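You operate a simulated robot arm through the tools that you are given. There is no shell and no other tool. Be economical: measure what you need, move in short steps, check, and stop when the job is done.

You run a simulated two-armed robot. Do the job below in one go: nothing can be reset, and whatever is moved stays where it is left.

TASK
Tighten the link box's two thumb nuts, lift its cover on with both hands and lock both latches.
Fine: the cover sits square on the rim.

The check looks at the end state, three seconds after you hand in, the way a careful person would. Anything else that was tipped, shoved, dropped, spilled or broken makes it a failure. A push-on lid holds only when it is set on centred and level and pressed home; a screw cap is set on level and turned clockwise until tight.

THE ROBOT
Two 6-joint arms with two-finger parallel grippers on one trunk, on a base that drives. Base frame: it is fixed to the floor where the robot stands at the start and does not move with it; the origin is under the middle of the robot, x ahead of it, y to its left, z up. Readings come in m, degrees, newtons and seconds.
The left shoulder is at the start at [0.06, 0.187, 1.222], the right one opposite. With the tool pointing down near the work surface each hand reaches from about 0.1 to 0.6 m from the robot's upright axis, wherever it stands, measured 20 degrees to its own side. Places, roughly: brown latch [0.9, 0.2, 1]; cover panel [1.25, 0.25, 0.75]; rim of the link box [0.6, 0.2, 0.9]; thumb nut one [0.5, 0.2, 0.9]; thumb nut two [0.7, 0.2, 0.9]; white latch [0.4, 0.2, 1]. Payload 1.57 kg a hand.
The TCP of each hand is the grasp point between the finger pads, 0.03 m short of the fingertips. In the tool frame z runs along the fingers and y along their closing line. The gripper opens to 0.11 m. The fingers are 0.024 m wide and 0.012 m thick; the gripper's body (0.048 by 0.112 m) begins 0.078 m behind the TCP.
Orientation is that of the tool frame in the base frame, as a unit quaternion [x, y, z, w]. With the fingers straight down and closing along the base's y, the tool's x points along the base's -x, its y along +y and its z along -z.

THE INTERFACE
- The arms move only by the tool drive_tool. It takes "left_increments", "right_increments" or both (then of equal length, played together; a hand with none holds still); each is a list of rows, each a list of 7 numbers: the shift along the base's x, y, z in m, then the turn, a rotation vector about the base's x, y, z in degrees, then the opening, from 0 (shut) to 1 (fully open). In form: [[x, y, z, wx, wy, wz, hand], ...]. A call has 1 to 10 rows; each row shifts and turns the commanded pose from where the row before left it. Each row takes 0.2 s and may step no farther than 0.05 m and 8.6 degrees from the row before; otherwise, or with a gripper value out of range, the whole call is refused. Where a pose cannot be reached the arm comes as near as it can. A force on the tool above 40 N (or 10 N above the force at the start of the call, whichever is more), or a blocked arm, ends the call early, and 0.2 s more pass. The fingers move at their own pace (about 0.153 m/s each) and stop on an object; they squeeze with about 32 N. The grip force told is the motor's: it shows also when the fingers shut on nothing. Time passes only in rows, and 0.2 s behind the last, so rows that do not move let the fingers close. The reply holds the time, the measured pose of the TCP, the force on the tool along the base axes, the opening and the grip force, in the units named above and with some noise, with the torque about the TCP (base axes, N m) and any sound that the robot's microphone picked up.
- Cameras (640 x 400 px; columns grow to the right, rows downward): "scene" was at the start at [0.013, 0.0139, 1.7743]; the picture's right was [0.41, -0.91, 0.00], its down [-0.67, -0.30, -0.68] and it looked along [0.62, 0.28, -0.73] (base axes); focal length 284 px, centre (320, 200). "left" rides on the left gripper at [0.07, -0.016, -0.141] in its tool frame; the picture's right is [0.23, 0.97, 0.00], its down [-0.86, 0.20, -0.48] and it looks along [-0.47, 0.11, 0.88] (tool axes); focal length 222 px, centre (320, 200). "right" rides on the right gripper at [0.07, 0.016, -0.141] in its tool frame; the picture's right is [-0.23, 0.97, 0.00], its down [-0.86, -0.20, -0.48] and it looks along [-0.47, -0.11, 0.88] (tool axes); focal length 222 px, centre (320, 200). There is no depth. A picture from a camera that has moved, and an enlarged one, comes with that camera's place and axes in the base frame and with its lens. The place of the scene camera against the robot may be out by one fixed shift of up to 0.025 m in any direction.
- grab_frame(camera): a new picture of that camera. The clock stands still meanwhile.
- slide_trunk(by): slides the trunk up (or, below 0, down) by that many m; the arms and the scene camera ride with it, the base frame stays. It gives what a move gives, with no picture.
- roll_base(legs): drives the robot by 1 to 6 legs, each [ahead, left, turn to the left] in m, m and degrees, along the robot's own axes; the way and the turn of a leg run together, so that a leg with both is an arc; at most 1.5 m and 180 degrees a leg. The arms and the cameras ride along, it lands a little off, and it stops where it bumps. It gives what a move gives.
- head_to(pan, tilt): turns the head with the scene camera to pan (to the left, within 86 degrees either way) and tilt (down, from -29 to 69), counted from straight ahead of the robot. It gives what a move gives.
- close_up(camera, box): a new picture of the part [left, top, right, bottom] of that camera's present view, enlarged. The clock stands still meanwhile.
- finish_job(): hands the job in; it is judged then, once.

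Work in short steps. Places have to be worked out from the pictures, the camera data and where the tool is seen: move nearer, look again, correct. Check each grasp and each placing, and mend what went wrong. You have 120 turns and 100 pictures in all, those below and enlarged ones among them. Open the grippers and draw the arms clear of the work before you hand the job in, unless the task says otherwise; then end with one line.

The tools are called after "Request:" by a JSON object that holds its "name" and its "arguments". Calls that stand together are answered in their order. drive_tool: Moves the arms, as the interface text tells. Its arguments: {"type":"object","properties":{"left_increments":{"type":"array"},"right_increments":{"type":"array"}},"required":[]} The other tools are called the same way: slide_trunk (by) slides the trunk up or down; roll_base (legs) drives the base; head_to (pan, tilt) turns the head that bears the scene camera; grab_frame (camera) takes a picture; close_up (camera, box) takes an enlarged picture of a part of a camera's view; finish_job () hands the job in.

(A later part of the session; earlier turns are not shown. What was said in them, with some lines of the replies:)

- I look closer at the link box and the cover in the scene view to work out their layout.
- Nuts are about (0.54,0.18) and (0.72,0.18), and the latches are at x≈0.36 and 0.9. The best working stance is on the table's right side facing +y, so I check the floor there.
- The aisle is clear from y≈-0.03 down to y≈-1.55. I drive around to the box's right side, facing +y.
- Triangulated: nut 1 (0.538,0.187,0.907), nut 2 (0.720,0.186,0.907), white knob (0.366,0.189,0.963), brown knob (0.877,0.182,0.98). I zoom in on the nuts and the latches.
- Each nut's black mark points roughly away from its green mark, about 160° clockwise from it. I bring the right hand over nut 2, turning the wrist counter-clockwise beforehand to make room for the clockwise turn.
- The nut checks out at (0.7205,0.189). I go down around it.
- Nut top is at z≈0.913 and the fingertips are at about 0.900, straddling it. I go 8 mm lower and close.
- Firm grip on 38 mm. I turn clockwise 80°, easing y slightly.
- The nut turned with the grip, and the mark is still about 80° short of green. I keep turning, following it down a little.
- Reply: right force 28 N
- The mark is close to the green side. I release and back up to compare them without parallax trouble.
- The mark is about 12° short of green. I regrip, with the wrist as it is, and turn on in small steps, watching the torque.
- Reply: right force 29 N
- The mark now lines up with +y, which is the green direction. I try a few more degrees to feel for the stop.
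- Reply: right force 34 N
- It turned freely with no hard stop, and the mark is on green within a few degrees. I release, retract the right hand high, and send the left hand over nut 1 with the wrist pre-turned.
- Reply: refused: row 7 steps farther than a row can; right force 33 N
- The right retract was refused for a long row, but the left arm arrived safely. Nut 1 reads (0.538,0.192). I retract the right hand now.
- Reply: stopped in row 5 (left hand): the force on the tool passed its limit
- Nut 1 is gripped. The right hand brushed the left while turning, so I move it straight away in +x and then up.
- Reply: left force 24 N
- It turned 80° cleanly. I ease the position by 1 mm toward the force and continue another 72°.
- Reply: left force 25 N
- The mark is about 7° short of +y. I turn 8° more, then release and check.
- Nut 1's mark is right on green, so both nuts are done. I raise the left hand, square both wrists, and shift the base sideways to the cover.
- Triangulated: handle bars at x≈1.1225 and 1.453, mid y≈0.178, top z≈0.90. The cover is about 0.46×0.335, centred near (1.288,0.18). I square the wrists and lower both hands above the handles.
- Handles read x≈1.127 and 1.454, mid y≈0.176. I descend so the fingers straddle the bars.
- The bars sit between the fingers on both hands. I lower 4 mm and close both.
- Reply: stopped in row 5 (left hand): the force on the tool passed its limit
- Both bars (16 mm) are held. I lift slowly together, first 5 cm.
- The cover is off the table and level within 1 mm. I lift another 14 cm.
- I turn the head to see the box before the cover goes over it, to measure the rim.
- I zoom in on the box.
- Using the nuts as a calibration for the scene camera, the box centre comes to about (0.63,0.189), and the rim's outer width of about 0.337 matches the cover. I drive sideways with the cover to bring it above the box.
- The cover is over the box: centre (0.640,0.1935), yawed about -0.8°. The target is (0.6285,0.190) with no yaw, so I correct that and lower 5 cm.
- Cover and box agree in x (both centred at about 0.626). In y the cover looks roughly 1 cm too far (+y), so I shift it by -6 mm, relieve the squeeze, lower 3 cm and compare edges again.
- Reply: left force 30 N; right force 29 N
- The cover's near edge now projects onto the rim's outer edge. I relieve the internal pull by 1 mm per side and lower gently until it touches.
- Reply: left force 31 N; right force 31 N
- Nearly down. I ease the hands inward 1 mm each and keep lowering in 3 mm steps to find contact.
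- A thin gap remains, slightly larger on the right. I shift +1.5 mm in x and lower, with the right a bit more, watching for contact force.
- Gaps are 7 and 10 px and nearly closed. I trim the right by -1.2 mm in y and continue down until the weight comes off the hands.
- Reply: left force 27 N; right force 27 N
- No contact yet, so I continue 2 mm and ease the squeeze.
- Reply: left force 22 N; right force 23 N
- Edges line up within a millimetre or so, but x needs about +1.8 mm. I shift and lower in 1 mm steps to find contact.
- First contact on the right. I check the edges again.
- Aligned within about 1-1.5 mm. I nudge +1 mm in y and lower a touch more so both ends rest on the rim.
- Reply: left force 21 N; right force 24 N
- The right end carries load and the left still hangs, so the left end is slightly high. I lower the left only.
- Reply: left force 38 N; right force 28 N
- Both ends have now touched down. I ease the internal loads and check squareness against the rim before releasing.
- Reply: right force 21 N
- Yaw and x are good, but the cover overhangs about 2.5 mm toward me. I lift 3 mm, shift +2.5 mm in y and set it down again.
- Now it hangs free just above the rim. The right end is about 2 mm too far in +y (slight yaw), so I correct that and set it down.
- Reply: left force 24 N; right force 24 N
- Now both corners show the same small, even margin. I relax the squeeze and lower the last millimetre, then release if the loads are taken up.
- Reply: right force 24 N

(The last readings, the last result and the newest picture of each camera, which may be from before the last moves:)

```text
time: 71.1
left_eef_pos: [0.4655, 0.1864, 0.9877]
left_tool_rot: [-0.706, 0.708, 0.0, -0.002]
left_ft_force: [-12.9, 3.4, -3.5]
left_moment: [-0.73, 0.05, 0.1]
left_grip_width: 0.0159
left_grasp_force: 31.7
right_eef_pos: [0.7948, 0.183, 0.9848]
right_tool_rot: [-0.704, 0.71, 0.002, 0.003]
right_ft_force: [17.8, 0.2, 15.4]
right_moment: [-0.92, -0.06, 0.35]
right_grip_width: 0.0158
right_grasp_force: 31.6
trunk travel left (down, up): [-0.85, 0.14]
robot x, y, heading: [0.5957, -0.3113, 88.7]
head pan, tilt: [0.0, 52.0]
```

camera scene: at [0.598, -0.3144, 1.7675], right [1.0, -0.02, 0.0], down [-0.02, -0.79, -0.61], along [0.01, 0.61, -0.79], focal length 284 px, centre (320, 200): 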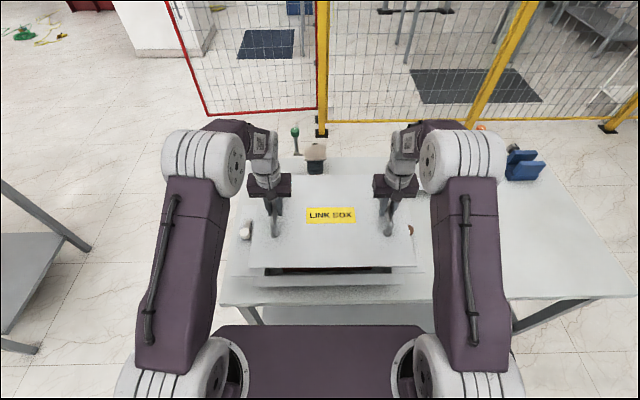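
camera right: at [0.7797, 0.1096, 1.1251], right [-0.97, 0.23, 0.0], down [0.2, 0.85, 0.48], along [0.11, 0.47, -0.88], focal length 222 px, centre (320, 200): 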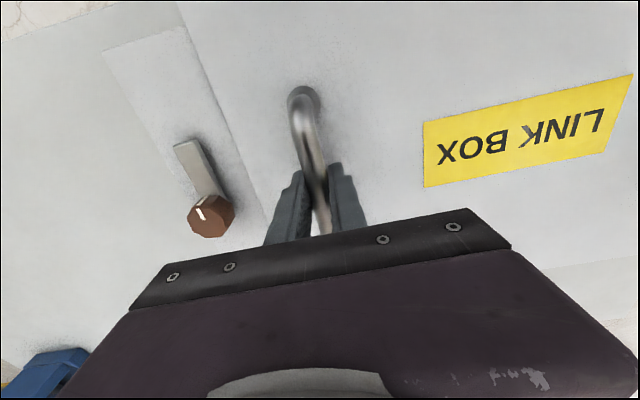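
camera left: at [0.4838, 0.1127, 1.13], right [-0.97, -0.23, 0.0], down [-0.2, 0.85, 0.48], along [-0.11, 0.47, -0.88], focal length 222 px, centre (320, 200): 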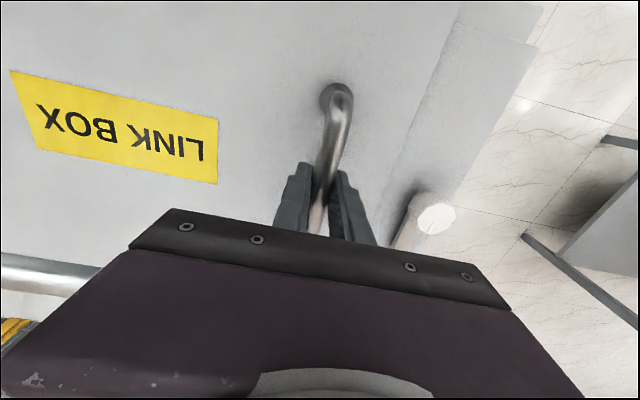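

Loads are on the rim at both ends. I open both grippers moderately, keeping them clear of the handle posts.

Request:
{"name": "drive_tool", "arguments": {"left_increments": [[0, 0, 0, 0, 0, 0, 0.2], [0, 0, 0, 0, 0, 0, 0.5], [0, 0, 0, 0, 0, 0, 0.6], [0, 0, 0.02, 0, 0, 0, 0.6], [0, 0, 0.03, 0, 0, 0, 0.6]], "right_increments": [[0, 0, 0, 0, 0, 0, 0.2], [0, 0, 0, 0, 0, 0, 0.5], [0, 0, 0, 0, 0, 0, 0.6], [0, 0, 0.02, 0, 0, 0, 0.6], [0, 0, 0.03, 0, 0, 0, 0.6]]}}

Request:
{"name": "close_up", "arguments": {"camera": "scene", "box": [210, 160, 450, 310]}}

Request:
{"name": "close_up", "arguments": {"camera": "scene", "box": [230, 260, 330, 310]}}

Request:
{"name": "close_up", "arguments": {"camera": "scene", "box": [330, 260, 430, 310]}}

```text
time: 72.3
left_eef_pos: [0.4647, 0.1832, 1.0391]
left_tool_rot: [-0.706, 0.708, 0.001, -0.002]
left_ft_force: [0.0, 0.1, 0.7]
left_moment: [0.0, 0.01, 0.01]
left_grip_width: 0.0659
left_grasp_force: 0.0
right_eef_pos: [0.796, 0.1812, 1.0339]
right_tool_rot: [-0.704, 0.71, 0.001, 0.002]
right_ft_force: [-0.3, 0.2, 0.1]
right_moment: [0.05, 0.0, 0.04]
right_grip_width: 0.0661
right_grasp_force: 0.1
trunk travel left (down, up): [-0.85, 0.14]
robot x, y, heading: [0.596, -0.3118, 88.9]
head pan, tilt: [0.0, 52.0]
```

```text
2.67 times, centred on (330, 235) of scene
camera zoom: at [0.597, -0.3192, 1.7675], right [1.0, -0.02, 0.0], down [-0.02, -0.79, -0.62], along [0.01, 0.62, -0.79], focal length 756 px, centre (293, 107)
```

zoom: 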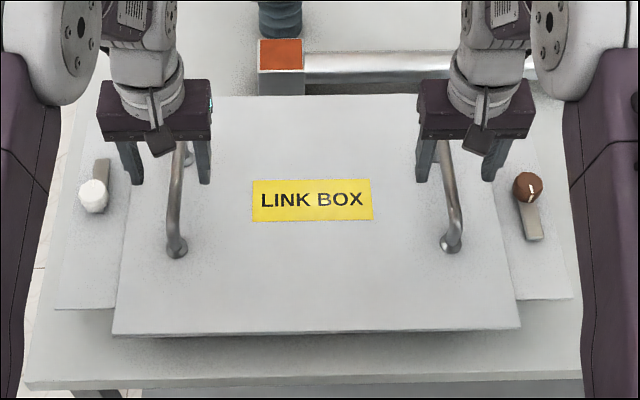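

```text
6.40 times, centred on (280, 285) of scene
camera zoom: at [0.597, -0.3192, 1.7675], right [1.0, -0.02, 0.0], down [-0.02, -0.79, -0.62], along [0.01, 0.62, -0.79], focal length 1814 px, centre (576, -344)
```

zoom: 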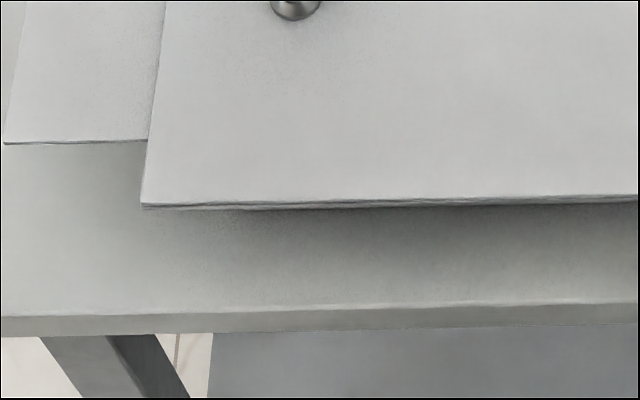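

```text
6.40 times, centred on (380, 285) of scene
camera zoom: at [0.597, -0.3192, 1.7675], right [1.0, -0.02, 0.0], down [-0.02, -0.79, -0.62], along [0.01, 0.62, -0.79], focal length 1814 px, centre (-64, -344)
```

zoom: 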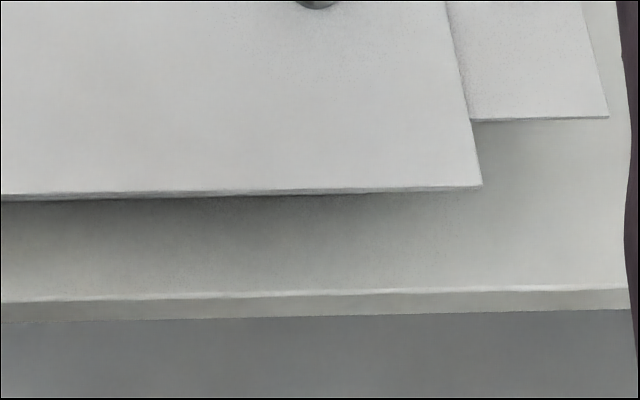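

The cover is seated and square within about 2 mm. Both latch bars need a 90° clockwise turn to swing over the cover, so I raise the hands and bring one over each knob, wrists pre-turned +45°.

Request:
{"name": "drive_tool", "arguments": {"left_increments": [[0, 0, 0.04, 0, 0, 0, 0.6], [0, 0, 0.03, 0, 0, 8, 0.6], [-0.026, 0.001, 0, 0, 0, 8, 0.6], [-0.026, 0.001, 0, 0, 0, 8, 0.6], [-0.026, 0.001, 0, 0, 0, 8, 0.7], [-0.026, 0.001, 0, 0, 0, 8, 0.7], [0, 0, 0, 0, 0, 5, 0.7]], "right_increments": [[0, 0, 0.04, 0, 0, 0, 0.6], [0, 0, 0.03, 0, 0, 8, 0.6], [0.024, 0.002, 0, 0, 0, 8, 0.6], [0.024, 0.002, 0, 0, 0, 8, 0.6], [0.024, 0.002, 0, 0, 0, 8, 0.7], [0.024, 0.002, 0, 0, 0, 8, 0.7], [0, 0, 0, 0, 0, 5, 0.7]]}}

Request:
{"name": "grab_frame", "arguments": {"camera": "left"}}

Request:
{"name": "grab_frame", "arguments": {"camera": "right"}}

```text
time: 73.9
left_eef_pos: [0.3633, 0.1897, 1.1062]
left_tool_rot: [0.923, -0.384, 0.001, 0.003]
left_ft_force: [-0.1, 0.4, -0.1]
left_moment: [0.01, 0.0, 0.0]
left_grip_width: 0.0772
left_grasp_force: 0.0
right_eef_pos: [0.8924, 0.1904, 1.1042]
right_tool_rot: [0.923, -0.386, -0.001, -0.002]
right_ft_force: [0.2, 0.2, -0.9]
right_moment: [0.01, -0.01, 0.0]
right_grip_width: 0.0772
right_grasp_force: 0.0
trunk travel left (down, up): [-0.85, 0.14]
robot x, y, heading: [0.5966, -0.3142, 88.8]
head pan, tilt: [0.0, 52.0]
```

```text
36 pictures are left
camera left: at [0.4234, 0.1523, 1.2492], right [-0.53, -0.85, 0.0], down [-0.75, 0.47, 0.48], along [-0.41, 0.25, -0.88], focal length 222 px, centre (320, 200)
```

left: 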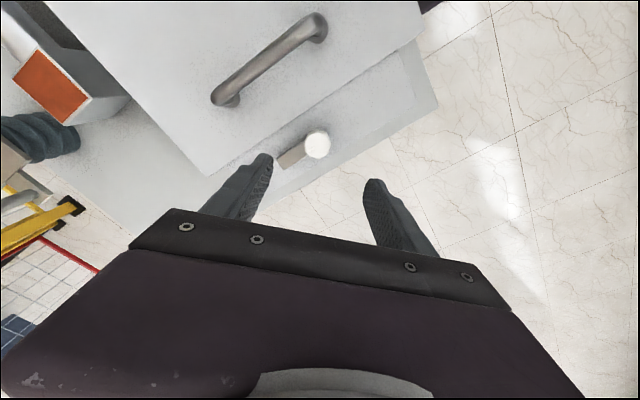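

```text
35 pictures are left
camera right: at [0.9302, 0.1297, 1.2441], right [-0.85, -0.52, 0.0], down [-0.46, 0.75, 0.48], along [-0.25, 0.41, -0.88], focal length 222 px, centre (320, 200)
```

right: 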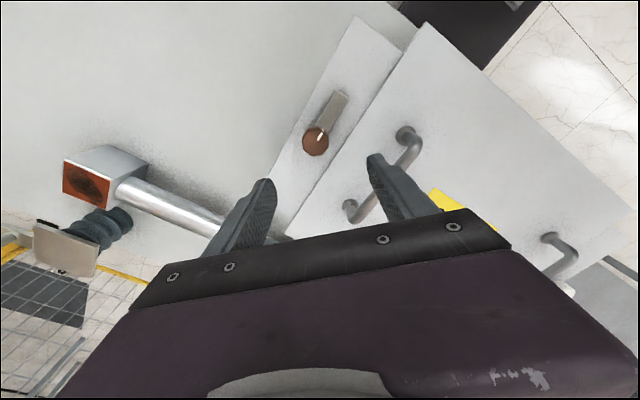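

Knobs are at (0.364,0.192) and (0.898,0.192), tops near z 0.97. I descend until the fingertips sit slightly below the knob tops and check.

Request:
{"name": "drive_tool", "arguments": {"left_increments": [[0.001, 0.002, -0.04, 0, 0, 0, 0.7], [0, 0, -0.04, 0, 0, 0, 0.7], [0, 0, -0.03, 0, 0, 0, 0.7], [0, 0, 0, 0, 0, 0, 0.7]], "right_increments": [[0.005, 0.002, -0.04, 0, 0, 0, 0.7], [0, 0, -0.04, 0, 0, 0, 0.7], [0, 0, -0.028, 0, 0, 0, 0.7], [0, 0, 0, 0, 0, 0, 0.7]]}}

Request:
{"name": "grab_frame", "arguments": {"camera": "left"}}

Request:
{"name": "grab_frame", "arguments": {"camera": "right"}}

```text
time: 74.9
left_eef_pos: [0.3636, 0.1919, 0.9978]
left_tool_rot: [0.923, -0.385, 0.001, 0.002]
left_ft_force: [0.7, 0.1, 0.0]
left_moment: [0.03, -0.01, 0.0]
left_grip_width: 0.0769
left_grasp_force: 0.1
right_eef_pos: [0.8949, 0.193, 0.9949]
right_tool_rot: [0.922, -0.387, -0.001, -0.002]
right_ft_force: [0.4, 0.3, -1.0]
right_moment: [0.03, -0.01, -0.04]
right_grip_width: 0.0771
right_grasp_force: 0.1
trunk travel left (down, up): [-0.85, 0.14]
robot x, y, heading: [0.6004, -0.3149, 88.6]
head pan, tilt: [0.0, 52.0]
```

```text
34 pictures are left
camera left: at [0.4245, 0.1543, 1.1395], right [-0.53, -0.85, 0.0], down [-0.74, 0.47, 0.48], along [-0.41, 0.25, -0.88], focal length 222 px, centre (320, 200)
```

left: 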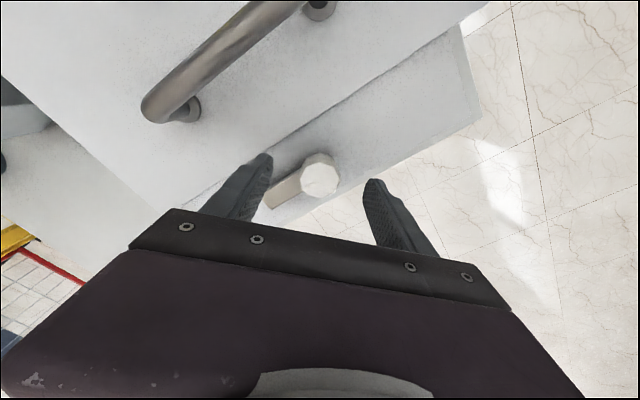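

```text
33 pictures are left
camera right: at [0.9332, 0.1298, 1.1362], right [-0.85, -0.52, 0.0], down [-0.46, 0.75, 0.48], along [-0.25, 0.41, -0.88], focal length 222 px, centre (320, 200)
```

right: 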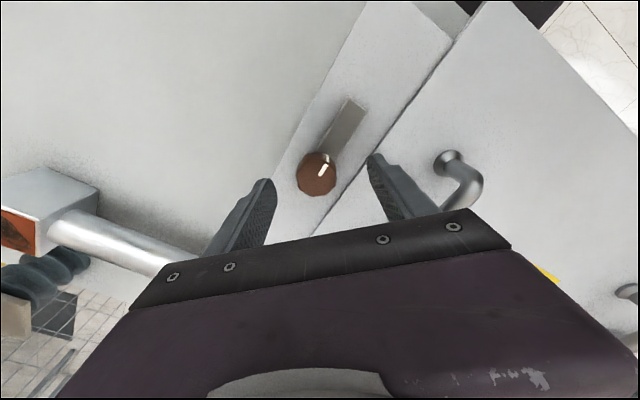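

Both knobs are centred between the fingers. I go down about 12 mm, close and hold.

Request:
{"name": "drive_tool", "arguments": {"left_increments": [[0, 0, -0.012, 0, 0, 0, 0.7], [0, 0, 0, 0, 0, 0, 0.3], [0, 0, 0, 0, 0, 0, 0], [0, 0, 0, 0, 0, 0, 0]], "right_increments": [[0.003, -0.001, -0.013, 0, 0, 0, 0.7], [0, 0, 0, 0, 0, 0, 0.3], [0, 0, 0, 0, 0, 0, 0], [0, 0, 0, 0, 0, 0, 0]]}}

```text
time: 75.9
left_eef_pos: [0.3618, 0.1931, 0.9847]
left_tool_rot: [0.923, -0.385, 0.002, 0.003]
left_ft_force: [-8.4, -3.0, 0.1]
left_moment: [0.19, -0.28, -0.01]
left_grip_width: 0.0339
left_grasp_force: 41.6
right_eef_pos: [0.8989, 0.1927, 0.9817]
right_tool_rot: [0.922, -0.386, -0.002, -0.003]
right_ft_force: [8.4, 4.6, -4.0]
right_moment: [0.25, 0.22, -0.02]
right_grip_width: 0.0341
right_grasp_force: 41.4
trunk travel left (down, up): [-0.85, 0.14]
robot x, y, heading: [0.5981, -0.3136, 89.2]
head pan, tilt: [0.0, 52.0]
```

Both knobs (34 mm) are gripped. I turn both clockwise 80°.

Request:
{"name": "drive_tool", "arguments": {"left_increments": [[0, 0, 0, 0, 0, -8, 0], [0, 0, 0, 0, 0, -8, 0], [0, 0, 0, 0, 0, -8, 0], [0, 0, 0, 0, 0, -8, 0], [0, 0, 0, 0, 0, -8, 0], [0, 0, 0, 0, 0, -8, 0], [0, 0, 0, 0, 0, -8, 0], [0, 0, 0, 0, 0, -8, 0], [0, 0, 0, 0, 0, -8, 0], [0, 0, 0, 0, 0, -8, 0]], "right_increments": [[0, 0, 0, 0, 0, -8, 0], [0, 0, 0, 0, 0, -8, 0], [0, 0, 0, 0, 0, -8, 0], [0, 0, 0, 0, 0, -8, 0], [0, 0, 0, 0, 0, -8, 0], [0, 0, 0, 0, 0, -8, 0], [0, 0, 0, 0, 0, -8, 0], [0, 0, 0, 0, 0, -8, 0], [0, 0, 0, 0, 0, -8, 0], [0, 0, 0, 0, 0, -8, 0]]}}

Request:
{"name": "close_up", "arguments": {"camera": "scene", "box": [210, 160, 450, 310]}}

```text
time: 77.9
left_eef_pos: [0.3608, 0.1933, 0.9847]
left_tool_rot: [-0.532, 0.846, -0.002, -0.002]
left_ft_force: [-1.1, 3.6, -7.2]
left_moment: [-0.1, -0.12, -0.04]
left_grip_width: 0.0343
left_grasp_force: 41.4
right_eef_pos: [0.8964, 0.1919, 0.9826]
right_tool_rot: [-0.531, 0.847, -0.002, 0.001]
right_ft_force: [-3.0, -1.8, -0.8]
right_moment: [0.6, -0.29, -0.01]
right_grip_width: 0.034
right_grasp_force: 42.2
trunk travel left (down, up): [-0.85, 0.14]
robot x, y, heading: [0.5959, -0.3138, 88.7]
head pan, tilt: [0.0, 52.0]
stopped in row 10 (right hand): the force on the tool passed its limit (the readings are from after the stop); the commanded pose is now the measured one
```

```text
2.67 times, centred on (330, 235) of scene
camera zoom: at [0.5954, -0.3148, 1.7677], right [1.0, -0.02, 0.0], down [-0.02, -0.79, -0.61], along [0.01, 0.61, -0.79], focal length 756 px, centre (293, 107)
```

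zoom: 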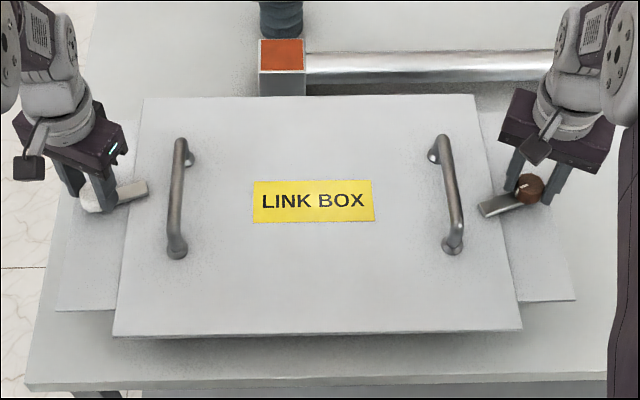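

Both bars are swinging over the cover, 70° done and about 20° to go. I continue in smaller steps.

Request:
{"name": "drive_tool", "arguments": {"left_increments": [[0, 0, 0, 0, 0, -5, 0], [0, 0, 0, 0, 0, -5, 0], [0, 0, 0, 0, 0, -5, 0], [0, 0, 0, 0, 0, -5, 0], [0, 0, 0, 0, 0, 0, 0]], "right_increments": [[0, 0, 0, 0, 0, -5, 0], [0, 0, 0, 0, 0, -5, 0], [0, 0, 0, 0, 0, -5, 0], [0, 0, 0, 0, 0, -5, 0], [0, 0, 0, 0, 0, 0, 0]]}}

Request:
{"name": "close_up", "arguments": {"camera": "scene", "box": [210, 160, 450, 310]}}

```text
time: 79.1
left_eef_pos: [0.3625, 0.193, 0.985]
left_tool_rot: [-0.376, 0.926, -0.001, -0.003]
left_ft_force: [-7.4, -2.9, 1.0]
left_moment: [0.29, -0.1, 0.01]
left_grip_width: 0.0342
left_grasp_force: 41.7
right_eef_pos: [0.8973, 0.1915, 0.9814]
right_tool_rot: [-0.375, 0.927, -0.002, -0.001]
right_ft_force: [-2.5, 3.3, -10.0]
right_moment: [-0.41, 0.84, 0.01]
right_grip_width: 0.0341
right_grasp_force: 41.6
trunk travel left (down, up): [-0.85, 0.14]
robot x, y, heading: [0.598, -0.3136, 88.6]
head pan, tilt: [0.0, 52.0]
```

```text
2.67 times, centred on (330, 235) of scene
camera zoom: at [0.5954, -0.3146, 1.7675], right [1.0, -0.02, 0.0], down [-0.02, -0.79, -0.61], along [0.01, 0.61, -0.79], focal length 756 px, centre (293, 107)
```

zoom: 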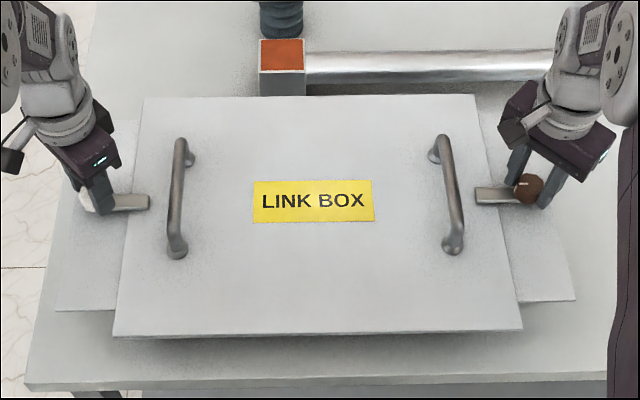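

Both bars point straight over the cover (90° turned). I release, lift straight up and verify.

Request:
{"name": "drive_tool", "arguments": {"left_increments": [[0, 0, 0, 0, 0, 0, 0.4], [0, 0, 0, 0, 0, 0, 0.7], [0, 0, 0, 0, 0, 0, 0.7], [0, 0, 0.04, 0, 0, 0, 0.7], [0, 0, 0.045, 0, 0, 0, 0.7], [0, 0, 0.045, 0, 0, 0, 0.7], [0, 0, 0.045, 0, 0, 0, 1]], "right_increments": [[0, 0, 0, 0, 0, 0, 0.4], [0, 0, 0, 0, 0, 0, 0.7], [0, 0, 0, 0, 0, 0, 0.7], [0, 0, 0.04, 0, 0, 0, 0.7], [0, 0, 0.045, 0, 0, 0, 0.7], [0, 0, 0.045, 0, 0, 0, 0.7], [0, 0, 0.045, 0, 0, 0, 1]]}}

Request:
{"name": "close_up", "arguments": {"camera": "scene", "box": [210, 160, 450, 310]}}

Request:
{"name": "grab_frame", "arguments": {"camera": "left"}}

Request:
{"name": "grab_frame", "arguments": {"camera": "right"}}

```text
time: 80.7
left_eef_pos: [0.3623, 0.1893, 1.1603]
left_tool_rot: [-0.377, 0.926, 0.0, -0.002]
left_ft_force: [0.0, -0.2, 0.1]
left_moment: [0.0, 0.0, -0.01]
left_grip_width: 0.11
left_grasp_force: 0.1
right_eef_pos: [0.8989, 0.1897, 1.1581]
right_tool_rot: [-0.376, 0.927, -0.001, 0.0]
right_ft_force: [1.3, 0.7, -0.4]
right_moment: [0.05, 0.03, 0.02]
right_grip_width: 0.1101
right_grasp_force: 0.1
trunk travel left (down, up): [-0.85, 0.14]
robot x, y, heading: [0.5955, -0.3143, 88.7]
head pan, tilt: [0.0, 52.0]
```

```text
2.67 times, centred on (330, 235) of scene
camera zoom: at [0.597, -0.3194, 1.7674], right [1.0, -0.02, 0.0], down [-0.02, -0.79, -0.62], along [0.01, 0.62, -0.79], focal length 756 px, centre (293, 107)
```

zoom: 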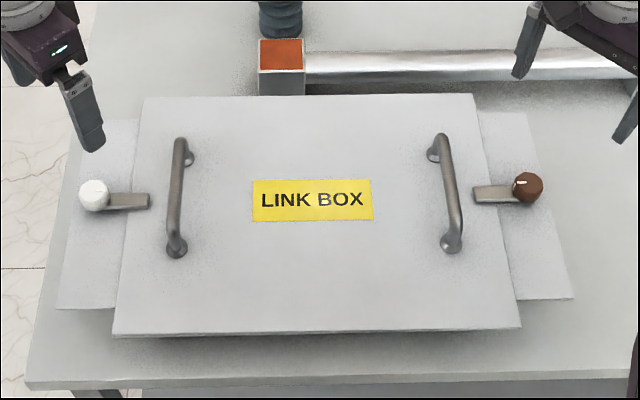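

```text
29 pictures are left
camera left: at [0.3253, 0.1289, 1.303], right [-0.84, 0.54, 0.0], down [0.47, 0.74, 0.48], along [0.25, 0.4, -0.88], focal length 222 px, centre (320, 200)
```

left: 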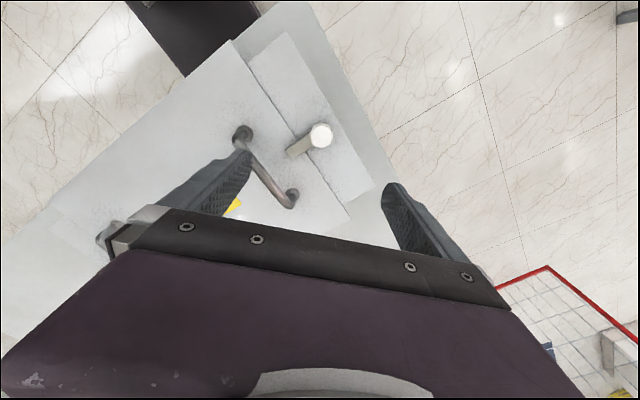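

```text
28 pictures are left
camera right: at [0.837, 0.1527, 1.2994], right [-0.51, 0.86, 0.0], down [0.75, 0.45, 0.48], along [0.41, 0.25, -0.88], focal length 222 px, centre (320, 200)
```

right: 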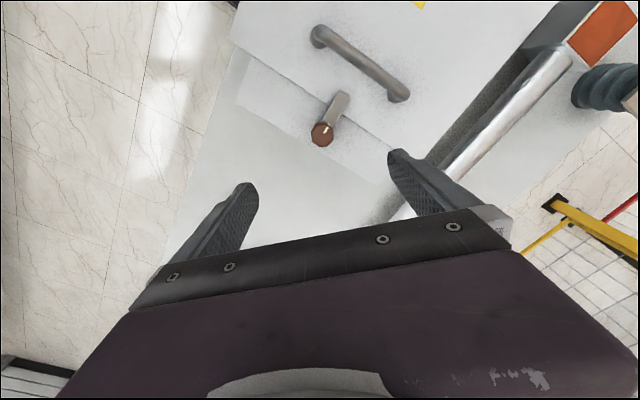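

Latches look locked. One closer check of the white end for seating and centring.

Request:
{"name": "close_up", "arguments": {"camera": "left", "box": [210, 20, 400, 240]}}

Request:
{"name": "close_up", "arguments": {"camera": "right", "box": [210, 0, 430, 200]}}

```text
1.82 times, centred on (305, 130) of left
camera zoom: at [0.3253, 0.1289, 1.303], right [-0.84, 0.54, 0.0], down [0.47, 0.74, 0.48], along [0.25, 0.4, -0.88], focal length 404 px, centre (347, 327)
```

zoom: 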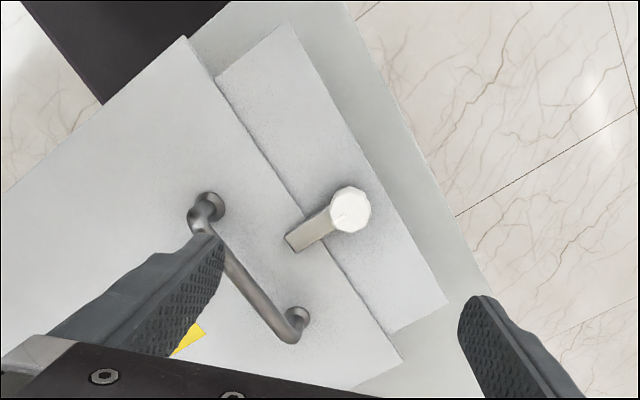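

```text
2.00 times, centred on (320, 100) of right
camera zoom: at [0.837, 0.1527, 1.2994], right [-0.51, 0.86, 0.0], down [0.75, 0.45, 0.48], along [0.41, 0.25, -0.88], focal length 444 px, centre (320, 400)
```

zoom: 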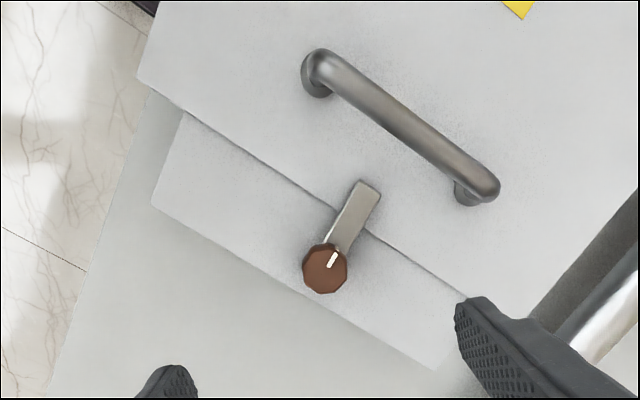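

The cover is centred on the plates within about 1-2 mm (overhang 30 mm and 28 mm) and both bars lie across it. I draw the arms back and up.

Request:
{"name": "drive_tool", "arguments": {"left_increments": [[0, 0, 0.04, 0, 0, 0, 1], [0, -0.03, 0.02, 0, 0, 0, 1], [0, -0.04, 0, 0, 0, 0, 1], [0, -0.04, 0, 0, 0, 0, 1], [0, -0.04, 0, 0, 0, 0, 1]], "right_increments": [[0, 0, 0.04, 0, 0, 0, 1], [0, -0.03, 0.02, 0, 0, 0, 1], [0, -0.04, 0, 0, 0, 0, 1], [0, -0.04, 0, 0, 0, 0, 1], [0, -0.04, 0, 0, 0, 0, 1]]}}

Request:
{"name": "grab_frame", "arguments": {"camera": "scene"}}

```text
time: 81.9
left_eef_pos: [0.3643, 0.0372, 1.2197]
left_tool_rot: [-0.377, 0.926, 0.002, -0.001]
left_ft_force: [0.2, 0.3, 0.4]
left_moment: [0.05, -0.03, -0.01]
left_grip_width: 0.1099
left_grasp_force: 0.0
right_eef_pos: [0.8976, 0.0337, 1.2186]
right_tool_rot: [-0.376, 0.927, 0.001, 0.001]
right_ft_force: [0.0, -1.2, 0.4]
right_moment: [0.03, 0.0, 0.0]
right_grip_width: 0.1098
right_grasp_force: 0.0
trunk travel left (down, up): [-0.85, 0.14]
robot x, y, heading: [0.5954, -0.3125, 88.8]
head pan, tilt: [0.0, 52.0]
```

```text
25 pictures are left
camera scene: at [0.5969, -0.3227, 1.7675], right [1.0, -0.02, 0.0], down [-0.02, -0.79, -0.62], along [0.01, 0.62, -0.79], focal length 284 px, centre (320, 200)
```

scene: 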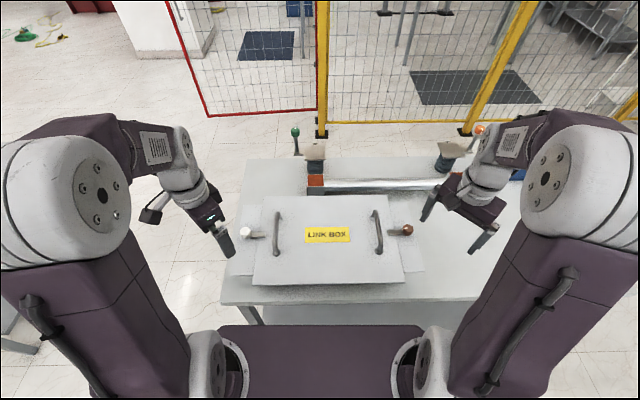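

The picture shows the cover square on the rim, both latches over it, the arms clear and everything else untouched. I hand in.

Request:
{"name": "finish_job", "arguments": {}}

```text
The job is handed in.
```

Both thumb nuts are turned clockwise to their green marks (no hard stop was felt; nut two is about 5° past its mark), the cover sits centred on the rim to within about 2 mm, both latches are turned 90° over it, and the job is handed in.
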